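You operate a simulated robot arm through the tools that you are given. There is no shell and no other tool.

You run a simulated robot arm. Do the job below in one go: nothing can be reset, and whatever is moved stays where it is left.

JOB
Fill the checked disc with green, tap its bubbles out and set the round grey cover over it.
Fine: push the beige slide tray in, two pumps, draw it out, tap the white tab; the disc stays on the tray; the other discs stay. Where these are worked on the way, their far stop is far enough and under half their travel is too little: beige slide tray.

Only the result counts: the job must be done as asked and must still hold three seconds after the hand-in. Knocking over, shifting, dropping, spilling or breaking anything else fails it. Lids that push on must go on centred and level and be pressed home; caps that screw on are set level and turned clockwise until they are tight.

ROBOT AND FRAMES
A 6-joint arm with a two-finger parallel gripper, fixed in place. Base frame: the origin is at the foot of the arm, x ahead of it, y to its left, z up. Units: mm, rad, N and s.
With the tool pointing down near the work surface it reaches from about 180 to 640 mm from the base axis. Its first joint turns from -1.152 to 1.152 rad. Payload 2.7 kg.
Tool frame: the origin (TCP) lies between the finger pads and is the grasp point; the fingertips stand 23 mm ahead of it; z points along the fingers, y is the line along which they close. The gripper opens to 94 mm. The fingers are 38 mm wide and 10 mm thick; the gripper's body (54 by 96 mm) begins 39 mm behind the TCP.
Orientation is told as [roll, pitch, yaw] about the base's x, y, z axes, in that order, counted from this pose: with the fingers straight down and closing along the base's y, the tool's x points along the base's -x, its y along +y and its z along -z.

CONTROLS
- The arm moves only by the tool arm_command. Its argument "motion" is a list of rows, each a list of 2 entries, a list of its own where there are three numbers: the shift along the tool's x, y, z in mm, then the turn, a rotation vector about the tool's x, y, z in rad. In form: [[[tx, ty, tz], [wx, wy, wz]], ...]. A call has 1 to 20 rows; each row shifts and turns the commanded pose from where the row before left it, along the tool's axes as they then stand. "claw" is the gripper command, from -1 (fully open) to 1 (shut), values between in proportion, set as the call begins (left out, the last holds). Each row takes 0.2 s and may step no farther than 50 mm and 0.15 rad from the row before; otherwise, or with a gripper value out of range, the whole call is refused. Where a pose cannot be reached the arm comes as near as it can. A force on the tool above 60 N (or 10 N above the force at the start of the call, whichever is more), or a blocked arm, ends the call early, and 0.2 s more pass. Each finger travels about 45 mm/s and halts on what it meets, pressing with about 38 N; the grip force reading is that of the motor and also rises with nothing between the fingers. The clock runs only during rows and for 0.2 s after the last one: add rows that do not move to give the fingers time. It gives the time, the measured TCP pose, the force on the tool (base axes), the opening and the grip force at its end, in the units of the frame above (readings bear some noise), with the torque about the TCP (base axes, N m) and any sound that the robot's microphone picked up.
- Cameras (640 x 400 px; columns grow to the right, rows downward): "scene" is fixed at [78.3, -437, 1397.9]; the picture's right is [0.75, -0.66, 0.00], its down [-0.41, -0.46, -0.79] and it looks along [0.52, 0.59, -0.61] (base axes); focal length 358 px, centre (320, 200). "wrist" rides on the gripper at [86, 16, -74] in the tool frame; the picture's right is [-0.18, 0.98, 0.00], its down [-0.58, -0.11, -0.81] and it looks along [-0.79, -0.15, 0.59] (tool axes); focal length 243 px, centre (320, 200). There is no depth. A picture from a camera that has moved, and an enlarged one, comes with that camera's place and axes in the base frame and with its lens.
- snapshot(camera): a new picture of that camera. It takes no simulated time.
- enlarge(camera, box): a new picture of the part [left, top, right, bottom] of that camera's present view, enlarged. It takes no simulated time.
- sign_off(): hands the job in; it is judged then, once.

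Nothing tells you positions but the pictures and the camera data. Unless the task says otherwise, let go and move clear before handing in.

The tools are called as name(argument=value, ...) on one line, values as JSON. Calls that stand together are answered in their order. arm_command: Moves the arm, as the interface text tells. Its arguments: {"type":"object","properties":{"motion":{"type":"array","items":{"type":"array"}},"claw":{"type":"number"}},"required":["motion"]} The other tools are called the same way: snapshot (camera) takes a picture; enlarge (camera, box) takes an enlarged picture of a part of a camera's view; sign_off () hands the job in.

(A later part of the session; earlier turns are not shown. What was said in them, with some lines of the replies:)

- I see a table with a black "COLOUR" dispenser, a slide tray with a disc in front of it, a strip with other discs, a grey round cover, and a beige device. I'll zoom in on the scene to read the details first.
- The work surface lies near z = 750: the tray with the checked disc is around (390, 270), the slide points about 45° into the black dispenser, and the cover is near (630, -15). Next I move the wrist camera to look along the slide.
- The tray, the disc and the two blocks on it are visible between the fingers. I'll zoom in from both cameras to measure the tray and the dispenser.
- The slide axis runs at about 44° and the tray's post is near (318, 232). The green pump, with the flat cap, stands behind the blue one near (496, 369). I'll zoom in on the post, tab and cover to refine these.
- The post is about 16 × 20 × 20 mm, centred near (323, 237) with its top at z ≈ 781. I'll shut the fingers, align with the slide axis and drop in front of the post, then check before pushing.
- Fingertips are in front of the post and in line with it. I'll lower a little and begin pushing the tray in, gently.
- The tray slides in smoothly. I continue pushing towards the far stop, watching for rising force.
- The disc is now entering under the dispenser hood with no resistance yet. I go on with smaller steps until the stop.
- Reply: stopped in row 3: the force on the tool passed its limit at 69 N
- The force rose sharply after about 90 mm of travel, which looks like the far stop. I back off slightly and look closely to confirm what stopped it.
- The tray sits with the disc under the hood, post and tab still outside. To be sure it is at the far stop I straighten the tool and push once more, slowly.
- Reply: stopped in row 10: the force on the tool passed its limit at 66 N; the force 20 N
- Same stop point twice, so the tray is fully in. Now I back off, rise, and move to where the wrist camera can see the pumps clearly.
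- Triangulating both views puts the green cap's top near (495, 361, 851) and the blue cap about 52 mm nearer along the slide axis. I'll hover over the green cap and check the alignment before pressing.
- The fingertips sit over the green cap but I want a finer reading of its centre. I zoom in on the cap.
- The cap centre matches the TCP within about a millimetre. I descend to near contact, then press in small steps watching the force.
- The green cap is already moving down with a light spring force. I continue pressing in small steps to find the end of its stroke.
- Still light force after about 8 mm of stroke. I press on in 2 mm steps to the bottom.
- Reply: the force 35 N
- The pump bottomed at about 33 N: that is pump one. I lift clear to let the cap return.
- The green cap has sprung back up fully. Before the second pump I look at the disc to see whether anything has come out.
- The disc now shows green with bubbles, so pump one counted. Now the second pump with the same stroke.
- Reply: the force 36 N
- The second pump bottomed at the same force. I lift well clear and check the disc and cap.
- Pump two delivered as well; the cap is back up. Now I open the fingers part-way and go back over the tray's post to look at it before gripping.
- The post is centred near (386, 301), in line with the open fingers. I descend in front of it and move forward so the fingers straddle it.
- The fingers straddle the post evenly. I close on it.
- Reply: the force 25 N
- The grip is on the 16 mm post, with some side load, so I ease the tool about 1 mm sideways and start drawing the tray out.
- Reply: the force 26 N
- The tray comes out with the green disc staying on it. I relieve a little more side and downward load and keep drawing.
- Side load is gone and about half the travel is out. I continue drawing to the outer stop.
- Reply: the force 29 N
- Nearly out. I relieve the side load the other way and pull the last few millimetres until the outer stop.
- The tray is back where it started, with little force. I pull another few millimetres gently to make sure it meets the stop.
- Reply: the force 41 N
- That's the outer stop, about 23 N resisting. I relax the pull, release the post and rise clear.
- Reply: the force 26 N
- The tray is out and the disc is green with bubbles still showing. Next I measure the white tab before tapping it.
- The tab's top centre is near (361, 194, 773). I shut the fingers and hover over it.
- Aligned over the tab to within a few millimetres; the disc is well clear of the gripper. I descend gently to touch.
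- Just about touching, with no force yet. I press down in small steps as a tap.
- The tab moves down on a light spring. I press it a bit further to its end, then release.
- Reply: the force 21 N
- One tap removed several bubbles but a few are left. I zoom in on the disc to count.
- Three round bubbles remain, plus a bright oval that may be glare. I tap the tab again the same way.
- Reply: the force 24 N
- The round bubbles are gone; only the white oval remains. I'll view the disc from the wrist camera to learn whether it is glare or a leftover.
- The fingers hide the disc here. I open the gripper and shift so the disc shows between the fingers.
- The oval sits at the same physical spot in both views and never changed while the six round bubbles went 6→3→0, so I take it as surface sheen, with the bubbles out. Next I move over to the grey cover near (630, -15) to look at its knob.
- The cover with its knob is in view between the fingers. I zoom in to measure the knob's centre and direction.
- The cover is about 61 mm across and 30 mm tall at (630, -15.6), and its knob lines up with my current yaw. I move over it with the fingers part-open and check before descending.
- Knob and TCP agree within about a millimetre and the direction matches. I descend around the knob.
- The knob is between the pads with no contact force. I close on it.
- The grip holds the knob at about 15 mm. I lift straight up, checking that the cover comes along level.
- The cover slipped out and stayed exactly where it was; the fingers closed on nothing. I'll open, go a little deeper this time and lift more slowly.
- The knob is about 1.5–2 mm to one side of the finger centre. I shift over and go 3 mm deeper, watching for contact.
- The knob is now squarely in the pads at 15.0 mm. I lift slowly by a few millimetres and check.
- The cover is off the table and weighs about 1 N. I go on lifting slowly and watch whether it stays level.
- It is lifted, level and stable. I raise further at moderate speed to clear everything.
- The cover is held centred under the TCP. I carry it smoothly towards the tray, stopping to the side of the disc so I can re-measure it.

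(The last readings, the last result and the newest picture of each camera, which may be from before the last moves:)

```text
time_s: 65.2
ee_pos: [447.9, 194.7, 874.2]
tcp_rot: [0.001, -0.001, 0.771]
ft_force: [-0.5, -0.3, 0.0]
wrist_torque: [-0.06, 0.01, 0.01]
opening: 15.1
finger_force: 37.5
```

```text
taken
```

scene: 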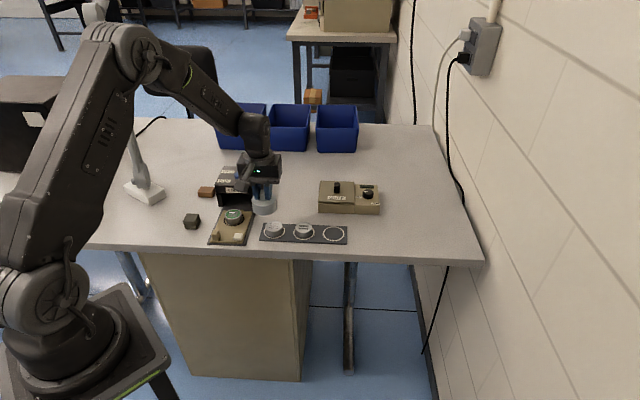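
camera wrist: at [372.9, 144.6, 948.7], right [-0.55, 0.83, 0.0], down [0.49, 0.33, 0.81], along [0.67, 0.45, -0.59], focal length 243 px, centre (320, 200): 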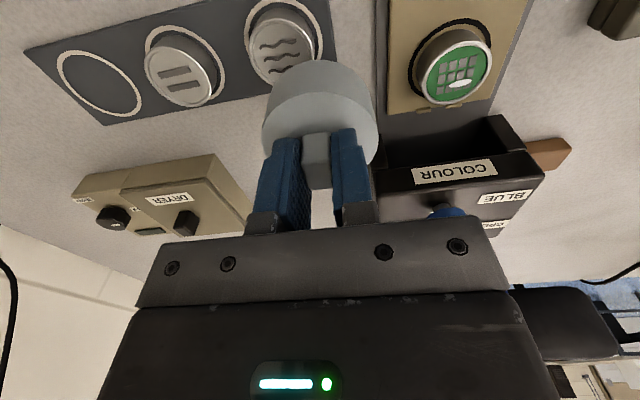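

The disc is in clear view beside the held cover. I zoom in to measure its centre relative to the camera, and look at the held cover too.

enlarge(camera="wrist", box=[392, 10, 520, 90])

enlarge(camera="wrist", box=[240, 50, 400, 200])

enlarge(camera="scene", box=[208, 170, 304, 230])

```text
5.00 times, centred on (456, 50) of wrist
camera zoom: at [372.9, 144.6, 948.7], right [-0.55, 0.83, 0.0], down [0.49, 0.33, 0.81], along [0.67, 0.45, -0.59], focal length 1213 px, centre (-360, 950)
```

zoom: 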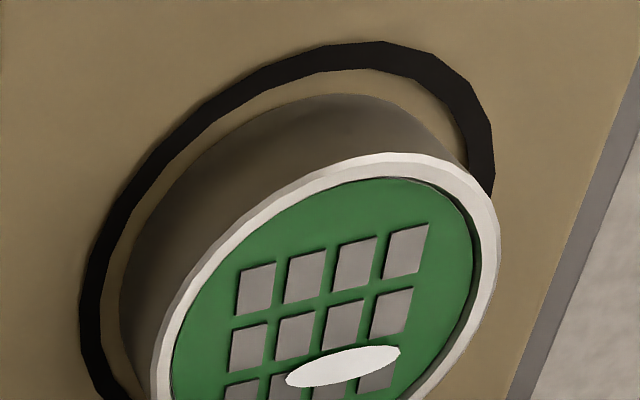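

```text
2.67 times, centred on (320, 125) of wrist
camera zoom: at [372.9, 144.6, 948.7], right [-0.55, 0.83, 0.0], down [0.49, 0.33, 0.81], along [0.67, 0.45, -0.59], focal length 647 px, centre (320, 400)
```

zoom: 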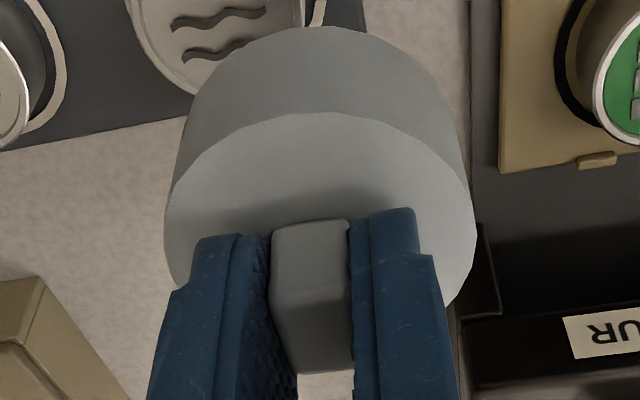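

```text
6.67 times, centred on (256, 200) of scene
camera zoom: at [78.3, -437.0, 1397.9], right [0.75, -0.66, 0.0], down [-0.41, -0.46, -0.79], along [0.52, 0.59, -0.61], focal length 2390 px, centre (747, 200)
```

zoom: 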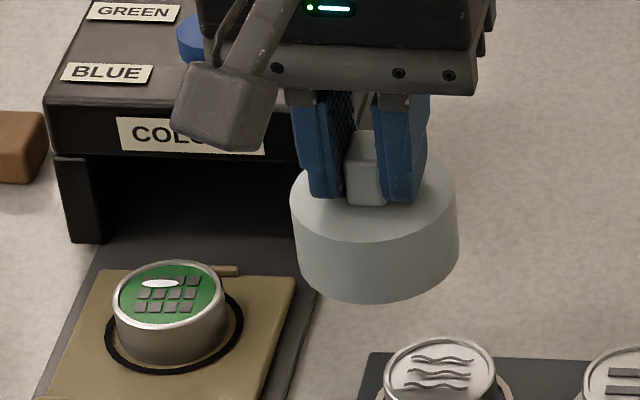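

I need the whole disc in frame for a good fit, so I zoom with a wider box.

enlarge(camera="wrist", box=[384, 15, 528, 105])

```text
4.44 times, centred on (456, 60) of wrist
camera zoom: at [372.9, 144.6, 948.7], right [-0.55, 0.83, 0.0], down [0.49, 0.33, 0.81], along [0.67, 0.45, -0.59], focal length 1078 px, centre (-284, 822)
```

zoom: 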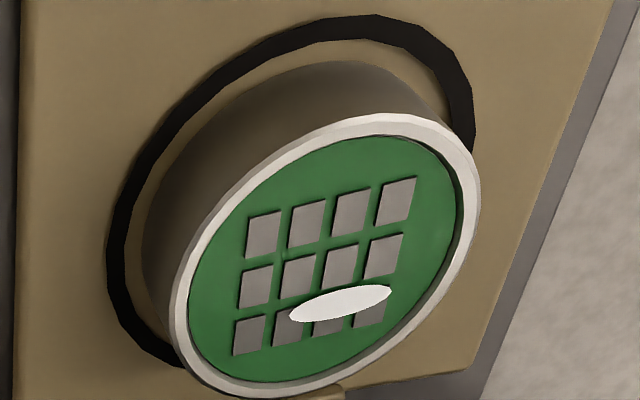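

Two estimates of the disc centre differ by about 2 mm sideways. To cancel the camera's side-view error I carry the cover across at height and measure the disc from the other side too.

arm_command(motion=[[[-1, 6, 0], [0, 0, 0]], [[-1.2, 12, 0], [0, 0, 0]], [[-1.2, 18, 0], [0, 0, 0]], [[-1.2, 20, 0], [0, 0, 0]], [[-1.2, 20, 0], [0, 0, 0]], [[-1.2, 20, 0], [0, 0, 0]], [[-1.2, 20, 0], [0, 0, 0]], [[-1.2, 20, 0], [0, 0, 0]], [[-1.2, 20, 0], [0, 0, 0]], [[-1.2, 14, 0], [0, 0, 0]], [[-1.2, 8, 0], [0, 0, 0]], [[-1, 4, 0], [0, 0, 0]], [[-1, 2, 0], [0, 0, 0]], [[0, 0, 0], [0, 0, 0]], [[0, 0, 0], [0, 0, 0]]])

snapshot(camera="wrist")

enlarge(camera="scene", box=[176, 175, 272, 235])

```text
time_s: 68.4
ee_pos: [328.6, 337.9, 875.2]
tcp_rot: [0.002, -0.002, 0.773]
ft_force: [0.3, -0.6, 0.1]
wrist_torque: [-0.02, 0.03, -0.01]
opening: 14.8
finger_force: 38.1
```

```text
taken
camera wrist: at [255.1, 287.4, 949.6], right [-0.55, 0.83, 0.0], down [0.49, 0.33, 0.81], along [0.67, 0.45, -0.59], focal length 243 px, centre (320, 200)
```

wrist: 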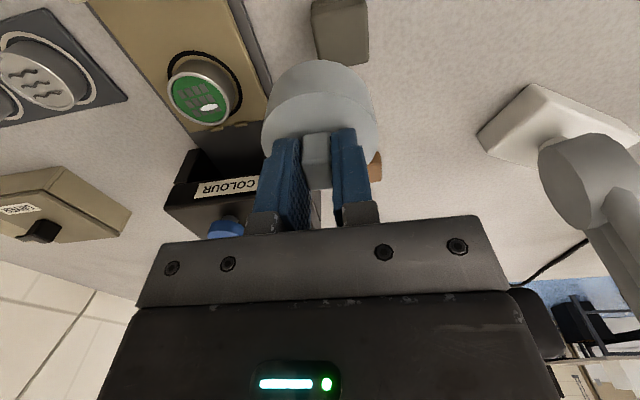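

```text
6.67 times, centred on (224, 205) of scene
camera zoom: at [78.3, -437.0, 1397.9], right [0.75, -0.66, 0.0], down [-0.41, -0.46, -0.79], along [0.52, 0.59, -0.61], focal length 2390 px, centre (960, 167)
```

zoom: 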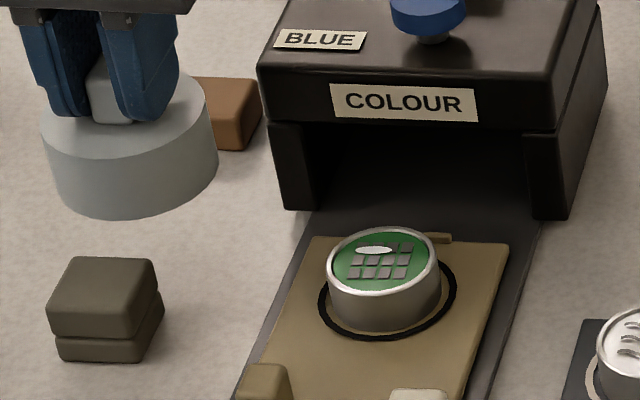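

enlarge(camera="wrist", box=[132, 48, 276, 138])

enlarge(camera="wrist", box=[240, 50, 400, 150])

```text
4.44 times, centred on (204, 93) of wrist
camera zoom: at [255.1, 287.4, 949.6], right [-0.55, 0.83, 0.0], down [0.49, 0.33, 0.81], along [0.67, 0.45, -0.59], focal length 1078 px, centre (836, 676)
```

zoom: 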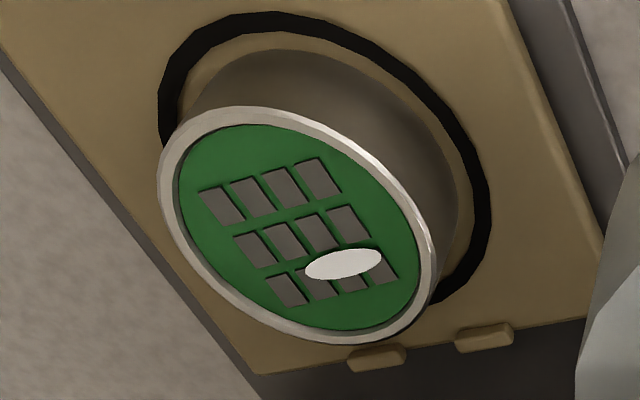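

```text
4.00 times, centred on (320, 100) of wrist
camera zoom: at [255.1, 287.4, 949.6], right [-0.55, 0.83, 0.0], down [0.49, 0.33, 0.81], along [0.67, 0.45, -0.59], focal length 970 px, centre (320, 600)
```

zoom: 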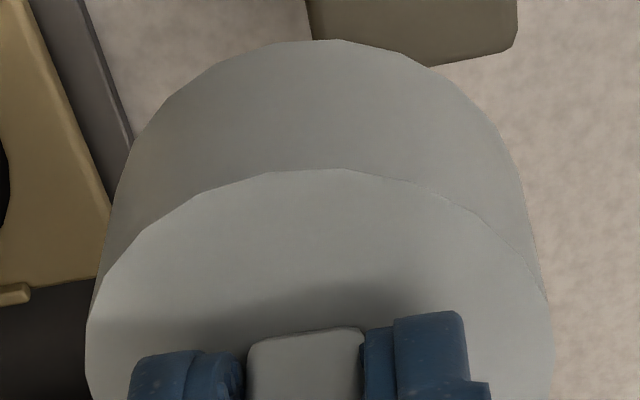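

Both sides agree: the disc centre is 91.6 mm across and about 1 mm back from here, and the cover hangs level and centred. I move over the disc and check from both cameras before lowering.

arm_command(motion=[[[0.2, -6, 0], [0, 0, 0]], [[0.2, -12, 0], [0, 0, 0]], [[0.2, -18, 0], [0, 0, 0]], [[0.2, -20, 0], [0, 0, 0]], [[0.2, -18, 0], [0, 0, 0]], [[0.1, -10, 0], [0, 0, 0]], [[0, -5, 0], [0, 0, 0]], [[0, -2.6, 0], [0, 0, 0]], [[0, 0, 0], [0, 0, 0]], [[0, 0, 0], [0, 0, 0]]])

snapshot(camera="wrist")

enlarge(camera="scene", box=[192, 180, 272, 230])

```text
time_s: 70.6
ee_pos: [391.3, 271.1, 874.5]
tcp_rot: [0.002, -0.002, 0.771]
ft_force: [-0.2, 0.3, -0.4]
wrist_torque: [0.01, -0.01, -0.03]
opening: 14.9
finger_force: 37.6
```

```text
taken
camera wrist: at [318.2, 221.2, 948.7], right [-0.55, 0.83, 0.0], down [0.49, 0.33, 0.81], along [0.67, 0.45, -0.59], focal length 243 px, centre (320, 200)
```

wrist: 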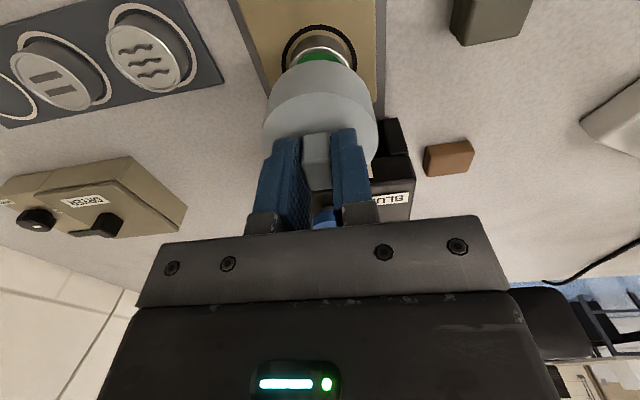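

```text
8.00 times, centred on (232, 205) of scene
camera zoom: at [78.3, -437.0, 1397.9], right [0.75, -0.66, 0.0], down [-0.41, -0.46, -0.79], along [0.52, 0.59, -0.61], focal length 2868 px, centre (1024, 160)
```

zoom: 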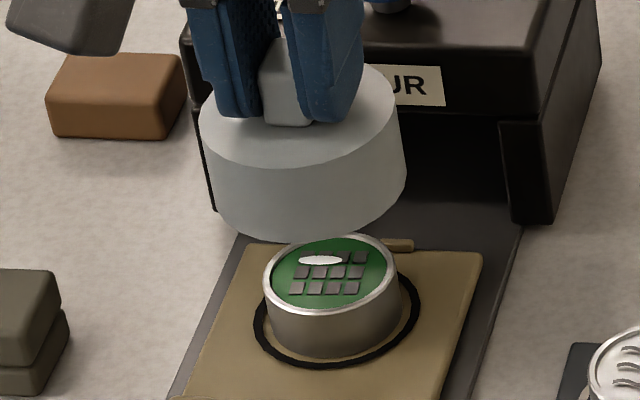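

The cover hovers right over the disc. I zoom in more for a finer comparison of cover and disc centres.

enlarge(camera="scene", box=[212, 184, 260, 214])

enlarge(camera="scene", box=[212, 200, 260, 230])

enlarge(camera="wrist", box=[248, 10, 392, 100])

```text
13.33 times, centred on (236, 199) of scene
camera zoom: at [78.3, -437.0, 1397.9], right [0.75, -0.66, 0.0], down [-0.41, -0.46, -0.79], along [0.52, 0.59, -0.61], focal length 4779 px, centre (1440, 213)
```

zoom: 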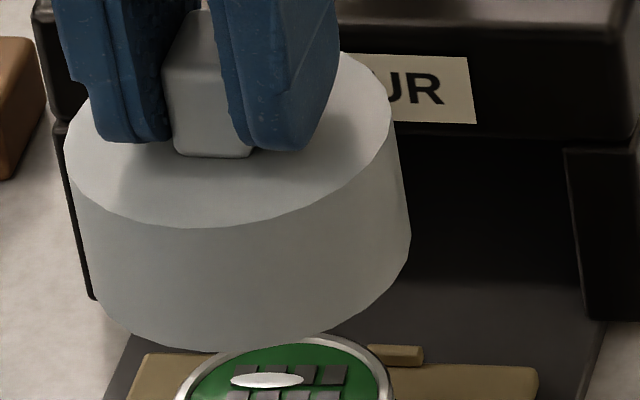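

```text
13.33 times, centred on (236, 215) of scene
camera zoom: at [78.3, -437.0, 1397.9], right [0.75, -0.66, 0.0], down [-0.41, -0.46, -0.79], along [0.52, 0.59, -0.61], focal length 4779 px, centre (1440, 0)
```

zoom: 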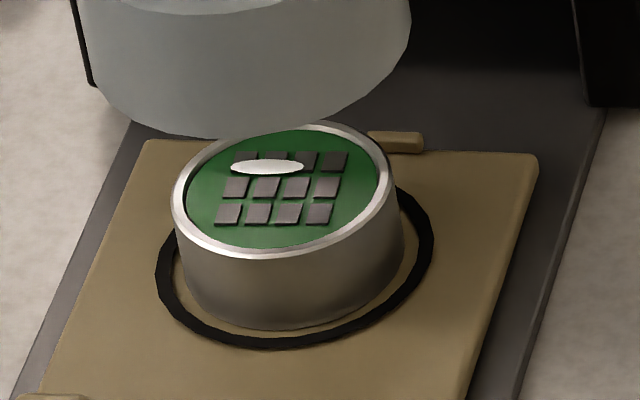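

```text
4.44 times, centred on (320, 55) of wrist
camera zoom: at [318.2, 221.2, 948.7], right [-0.55, 0.83, 0.0], down [0.49, 0.33, 0.81], along [0.67, 0.45, -0.59], focal length 1078 px, centre (320, 844)
```

zoom: 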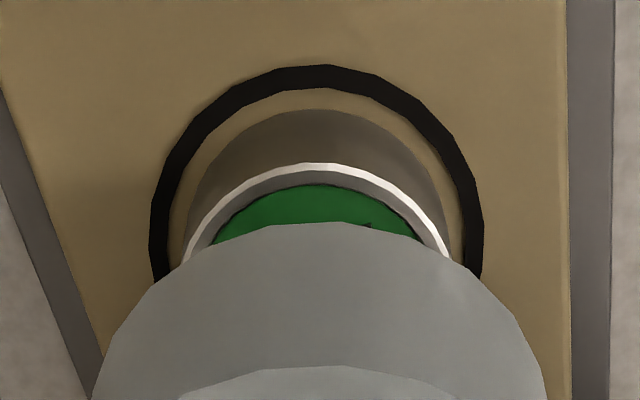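

Cover and disc agree within half a millimetre in both views. I apply a tiny correction and lower to just above the disc rim.

arm_command(motion=[[[-0.3, -0.4, 4], [0, 0, 0]], [[0, 0, 8], [0, 0, 0]], [[0, 0, 8], [0, 0, 0]], [[0, 0, 8], [0, 0, 0]], [[0, 0, 5], [0, 0, 0]], [[0, 0, 3], [0, 0, 0]], [[0, 0, 0], [0, 0, 0]]])

enlarge(camera="scene", box=[212, 190, 260, 220])

enlarge(camera="wrist", box=[248, 20, 392, 110])

```text
time_s: 72.2
ee_pos: [392.0, 271.3, 840.1]
tcp_rot: [0.003, -0.001, 0.773]
ft_force: [-0.2, 1.0, -0.3]
wrist_torque: [0.0, 0.0, -0.01]
opening: 15.0
finger_force: 37.5
```

```text
13.33 times, centred on (236, 205) of scene
camera zoom: at [78.3, -437.0, 1397.9], right [0.75, -0.66, 0.0], down [-0.41, -0.46, -0.79], along [0.52, 0.59, -0.61], focal length 4779 px, centre (1440, 133)
```

zoom: 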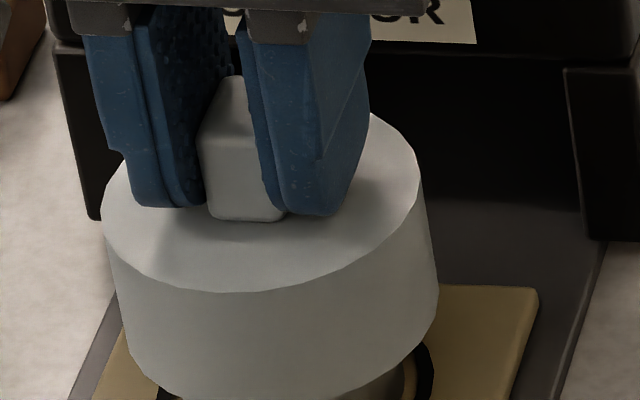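

```text
4.44 times, centred on (320, 65) of wrist
camera zoom: at [319.1, 221.0, 913.0], right [-0.55, 0.83, 0.0], down [0.49, 0.32, 0.81], along [0.67, 0.45, -0.59], focal length 1078 px, centre (320, 800)
```

zoom: 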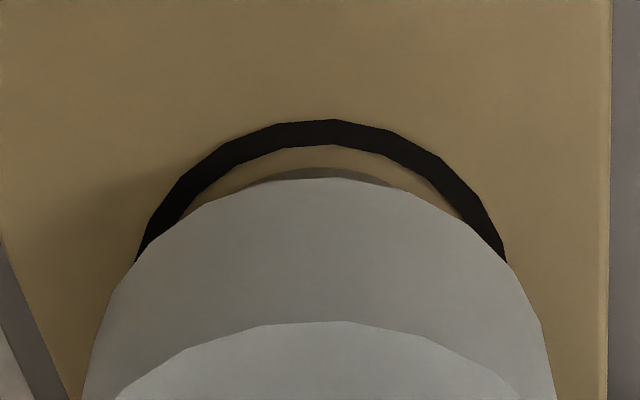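

Still centred at close range, ring and cover within about 0.3 mm. I lower in 2 mm steps, watching the force.

arm_command(motion=[[[0, 0, 2], [0, 0, 0]], [[0, 0, 2], [0, 0, 0]], [[0, 0, 2], [0, 0, 0]], [[0, 0, 2], [0, 0, 0]], [[0, 0, 0], [0, 0, 0]]])

enlarge(camera="scene", box=[212, 195, 260, 225])

```text
time_s: 73.4
ee_pos: [392.9, 270.1, 830.8]
tcp_rot: [0.002, 0.0, 0.771]
ft_force: [0.4, 1.0, -0.1]
wrist_torque: [0.01, 0.02, 0.02]
opening: 15.0
finger_force: 38.1
```

```text
13.33 times, centred on (236, 210) of scene
camera zoom: at [78.3, -437.0, 1397.9], right [0.75, -0.66, 0.0], down [-0.41, -0.46, -0.79], along [0.52, 0.59, -0.61], focal length 4779 px, centre (1440, 67)
```

zoom: 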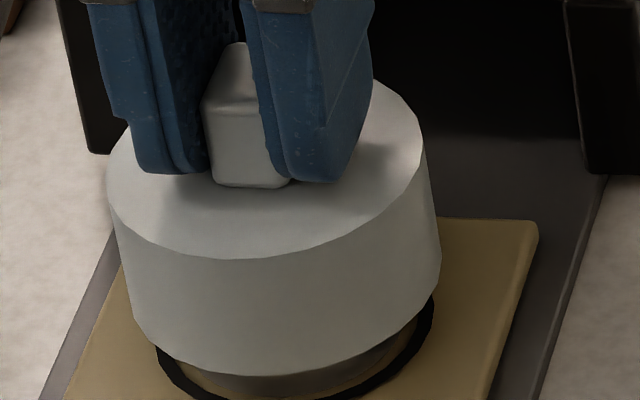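

The cover's rim is past the disc's top with no contact, so it fits over. I continue down.

arm_command(motion=[[[0, 0, 2], [0, 0, 0]], [[0, 0, 2], [0, 0, 0]], [[0, 0, 2], [0, 0, 0]], [[0, 0, 2], [0, 0, 0]], [[0, 0, 2], [0, 0, 0]], [[0, 0, 0], [0, 0, 0]]])

enlarge(camera="scene", box=[212, 198, 260, 228])

```text
time_s: 74.8
ee_pos: [391.5, 271.2, 820.8]
tcp_rot: [0.002, -0.004, 0.773]
ft_force: [-0.1, -1.2, -0.7]
wrist_torque: [-0.01, 0.01, 0.03]
opening: 15.1
finger_force: 37.7
```

```text
13.33 times, centred on (236, 213) of scene
camera zoom: at [78.3, -437.0, 1397.9], right [0.75, -0.66, 0.0], down [-0.41, -0.46, -0.79], along [0.52, 0.59, -0.61], focal length 4779 px, centre (1440, 27)
```

zoom: 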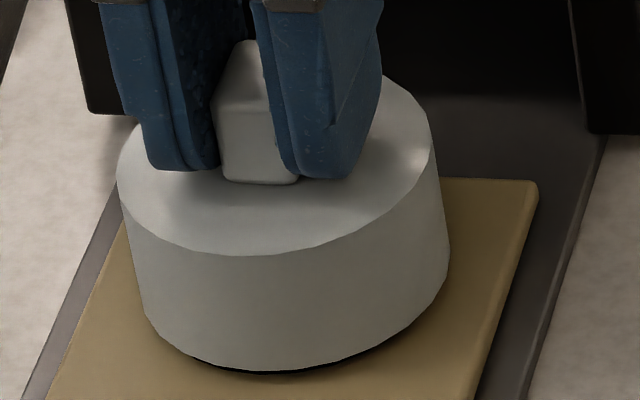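

Only a few millimetres remain and it is still force-free. I go down in 1 mm steps until it seats.

arm_command(motion=[[[0, 0, 1], [0, 0, 0]], [[0, 0, 1], [0, 0, 0]], [[0, 0, 1], [0, 0, 0]], [[0, 0, 1], [0, 0, 0]], [[0, 0, 0], [0, 0, 0]]])

enlarge(camera="scene", box=[212, 198, 260, 228])

```text
time_s: 76.0
ee_pos: [392.5, 271.4, 816.3]
tcp_rot: [0.0, -0.002, 0.771]
ft_force: [-1.2, 0.7, 1.0]
wrist_torque: [-0.04, 0.04, 0.0]
opening: 14.9
finger_force: 38.4
```

```text
13.33 times, centred on (236, 213) of scene
camera zoom: at [78.3, -437.0, 1397.9], right [0.75, -0.66, 0.0], down [-0.41, -0.46, -0.79], along [0.52, 0.59, -0.61], focal length 4779 px, centre (1440, 27)
```

zoom: 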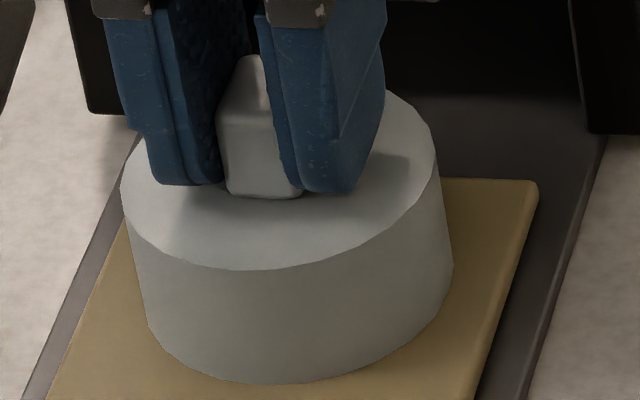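

Almost seated. One or two more millimetres to confirm contact.

arm_command(motion=[[[0, 0, 1], [0, 0, 0]], [[0, 0, 0.5], [0, 0, 0]], [[0, 0, 0], [0, 0, 0]]])

enlarge(camera="scene", box=[212, 198, 260, 228])

```text
time_s: 76.8
ee_pos: [393.3, 272.0, 815.9]
tcp_rot: [0.001, -0.004, 0.771]
ft_force: [-2.2, 2.4, 17.8]
wrist_torque: [-0.29, 0.34, -0.07]
opening: 15.2
finger_force: 37.9
```

```text
13.33 times, centred on (236, 213) of scene
camera zoom: at [78.0, -437.1, 1397.8], right [0.75, -0.66, 0.0], down [-0.41, -0.46, -0.79], along [0.52, 0.59, -0.61], focal length 4779 px, centre (1440, 27)
```

zoom: 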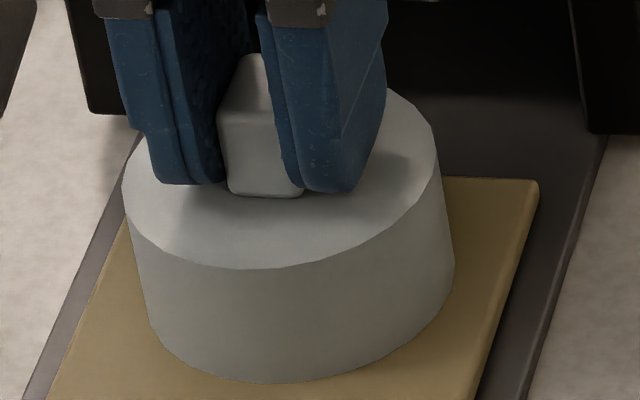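

Contact at about 18 N: the cover is seated on the tray around the disc. I relax the pressure, open the fingers and rise straight up.

arm_command(motion=[[[0, 0, -0.8], [0, 0, 0]], [[0, 0, 0], [0, 0, 0]]])

arm_command(motion=[[[0, 0, 0], [0, 0, 0]], [[0, 0, 0], [0, 0, 0]], [[0, 0, 0], [0, 0, 0]], [[0, 0, 0], [0, 0, 0]], [[0, 0, -5], [0, 0, 0]], [[0, 0, -10], [0, 0, 0]], [[0, 0, -25], [0, 0, 0]], [[0, 0, 0], [0, 0, 0]]], claw=0.149)

enlarge(camera="scene", box=[192, 190, 272, 240])

enlarge(camera="wrist", box=[232, 50, 408, 160])

```text
time_s: 77.4
ee_pos: [392.1, 270.5, 817.1]
tcp_rot: [0.003, -0.002, 0.771]
ft_force: [3.4, 1.2, 8.2]
wrist_torque: [0.04, -0.15, 0.02]
opening: 15.1
finger_force: 38.2
```

```text
time_s: 79.2
ee_pos: [391.5, 270.7, 857.4]
tcp_rot: [0.002, 0.001, 0.771]
ft_force: [0.0, -0.6, 0.2]
wrist_torque: [0.02, -0.01, -0.02]
opening: 39.9
finger_force: 0.0
```

```text
8.00 times, centred on (232, 215) of scene
camera zoom: at [78.3, -437.0, 1397.9], right [0.75, -0.66, 0.0], down [-0.41, -0.46, -0.79], along [0.52, 0.59, -0.61], focal length 2868 px, centre (1024, 80)
```

zoom: 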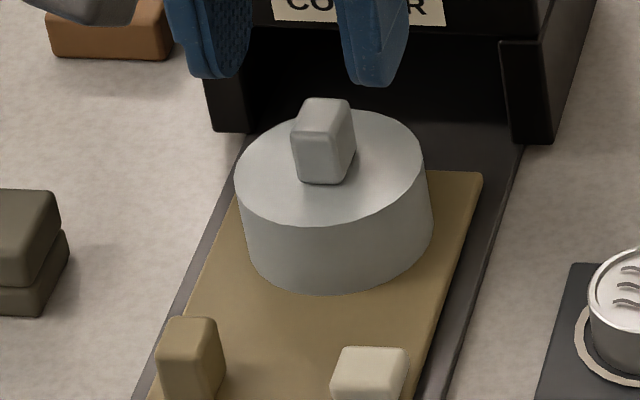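

```text
3.64 times, centred on (320, 105) of wrist
camera zoom: at [318.6, 221.6, 931.2], right [-0.55, 0.83, 0.0], down [0.49, 0.33, 0.81], along [0.67, 0.45, -0.59], focal length 882 px, centre (320, 546)
```

zoom: 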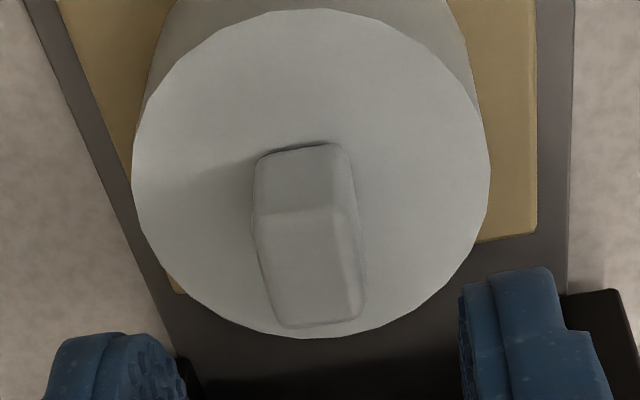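

The cover stands on the tray over the disc with no ring showing around it. I check its centring and levelness closely from both cameras.

enlarge(camera="scene", box=[212, 198, 260, 228])

enlarge(camera="wrist", box=[248, 20, 392, 110])

snapshot(camera="wrist")

```text
13.33 times, centred on (236, 213) of scene
camera zoom: at [78.3, -437.0, 1397.9], right [0.75, -0.66, 0.0], down [-0.41, -0.46, -0.79], along [0.52, 0.59, -0.61], focal length 4779 px, centre (1440, 27)
```

zoom: 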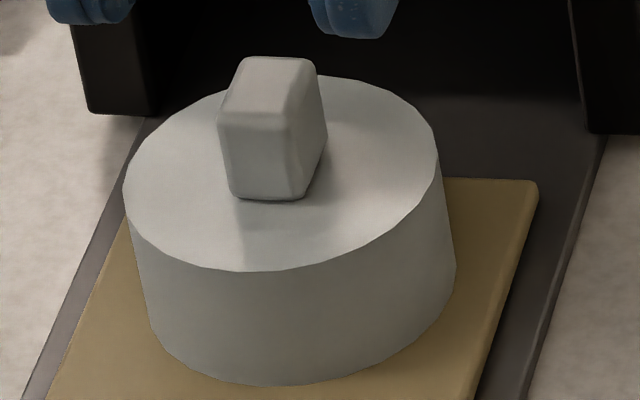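

```text
4.44 times, centred on (320, 65) of wrist
camera zoom: at [318.6, 221.6, 931.2], right [-0.55, 0.83, 0.0], down [0.49, 0.33, 0.81], along [0.67, 0.45, -0.59], focal length 1078 px, centre (320, 800)
```

zoom: 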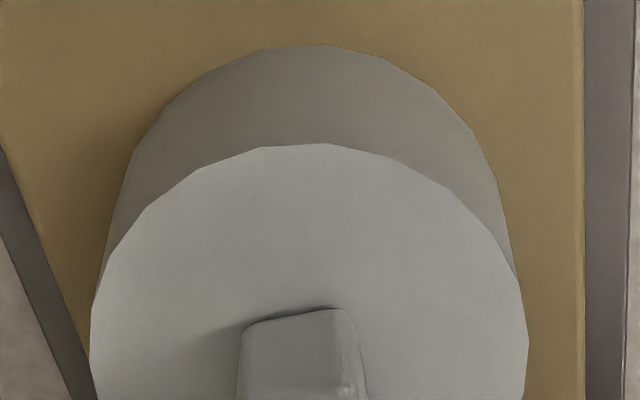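

```text
taken
camera wrist: at [318.6, 221.6, 931.2], right [-0.55, 0.83, 0.0], down [0.49, 0.33, 0.81], along [0.67, 0.45, -0.59], focal length 243 px, centre (320, 200)
```

wrist: 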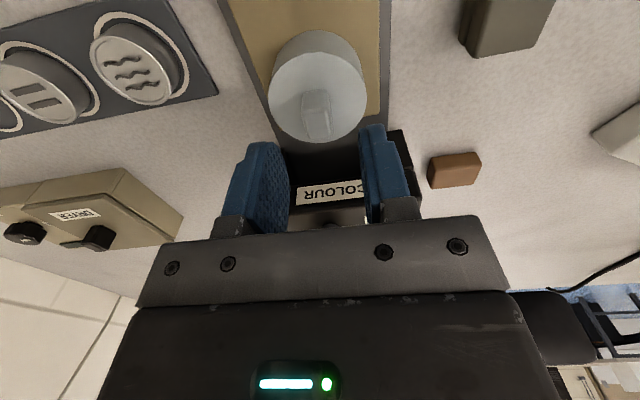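

The cover sits level at tray height, centred to about a millimetre over the disc. I raise the arm well clear and take a last look at everything.

arm_command(motion=[[[0, 0, -30], [0, 0, 0]], [[0, 0, -40], [0, 0, 0]], [[0, 0, -40], [0, 0, 0]], [[40, 0, -20], [0, 0, 0]], [[40, 0, -20], [0, 0, 0]], [[40, 0, 0], [0, 0, 0]], [[0, 0, 0], [0, 0, 0]]])

snapshot(camera="scene")

enlarge(camera="scene", box=[192, 165, 288, 225])

enlarge(camera="scene", box=[192, 195, 288, 255])

enlarge(camera="scene", box=[250, 170, 400, 260])

```text
time_s: 80.8
ee_pos: [304.7, 187.5, 1003.7]
tcp_rot: [0.002, -0.002, 0.772]
ft_force: [0.6, 0.5, -0.1]
wrist_torque: [0.03, 0.0, 0.02]
opening: 40.1
finger_force: 0.0
```

```text
taken
```

scene: 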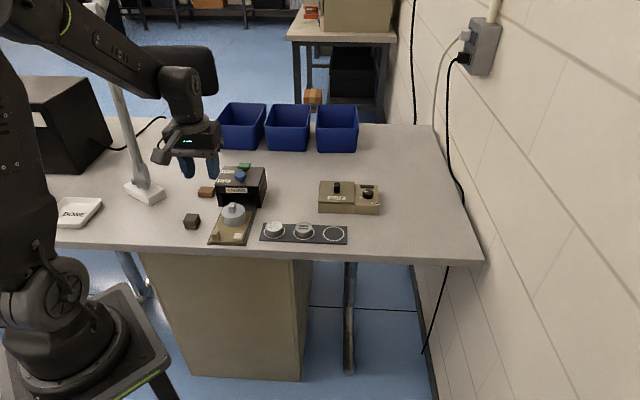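

```text
6.67 times, centred on (240, 195) of scene
camera zoom: at [78.3, -437.1, 1397.9], right [0.75, -0.66, 0.0], down [-0.41, -0.46, -0.79], along [0.52, 0.59, -0.61], focal length 2390 px, centre (853, 233)
```

zoom: 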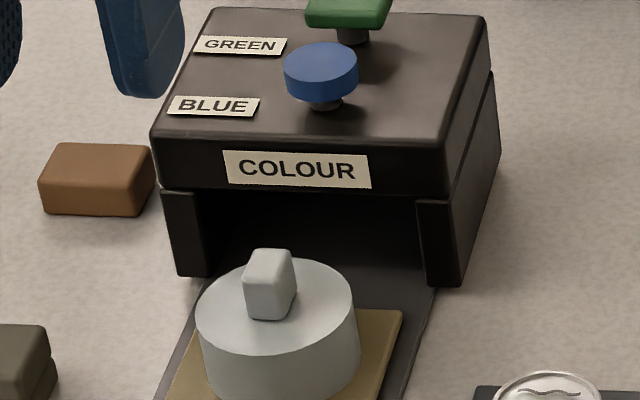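

```text
6.67 times, centred on (240, 225) of scene
camera zoom: at [78.3, -437.1, 1397.9], right [0.75, -0.66, 0.0], down [-0.41, -0.46, -0.79], along [0.52, 0.59, -0.61], focal length 2390 px, centre (853, 33)
```

zoom: 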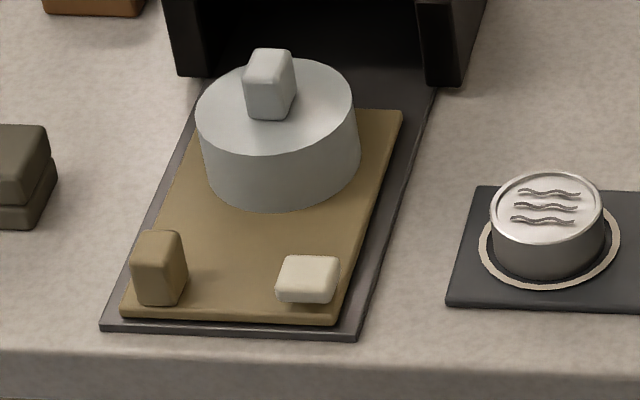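

```text
4.27 times, centred on (325, 215) of scene
camera zoom: at [78.3, -437.1, 1397.9], right [0.75, -0.66, 0.0], down [-0.41, -0.46, -0.79], along [0.52, 0.59, -0.61], focal length 1529 px, centre (299, 136)
```

zoom: 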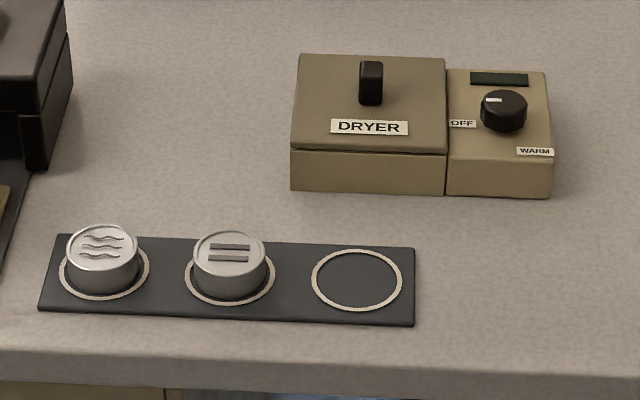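

The tray is out with the green disc under its cover. The other discs, the dryer and the blocks are where they were, and the arm is clear, so I hand in.

sign_off()

```text
The job is handed in.
```

The job is done and handed in: the checked disc is filled with green, its bubbles are tapped out, and the round grey cover is set over it on the tray.

- **Filling:** I pushed the beige slide tray in to its far stop (about 90 mm of travel). I then pumped the green cap twice, each to the bottom of its stroke, and drew the tray back out to its outer stop.
- **Bubbles:** It took two taps on the white tab; the six visible bubbles went to three, then none. A white oval stayed on the surface throughout. I took it for sheen because it never changed.
- **Cover:** On the first try the cover slipped out of the grip, shifted a millimetre or two on the table and stayed upright. On the second it held. It now rests level on the tray, roughly 1 to 2 mm off the disc's centre.
- **The rest:** The other two discs, the dryer and the blocks looked unmoved in the last pictures, and the arm was clear when I handed in.
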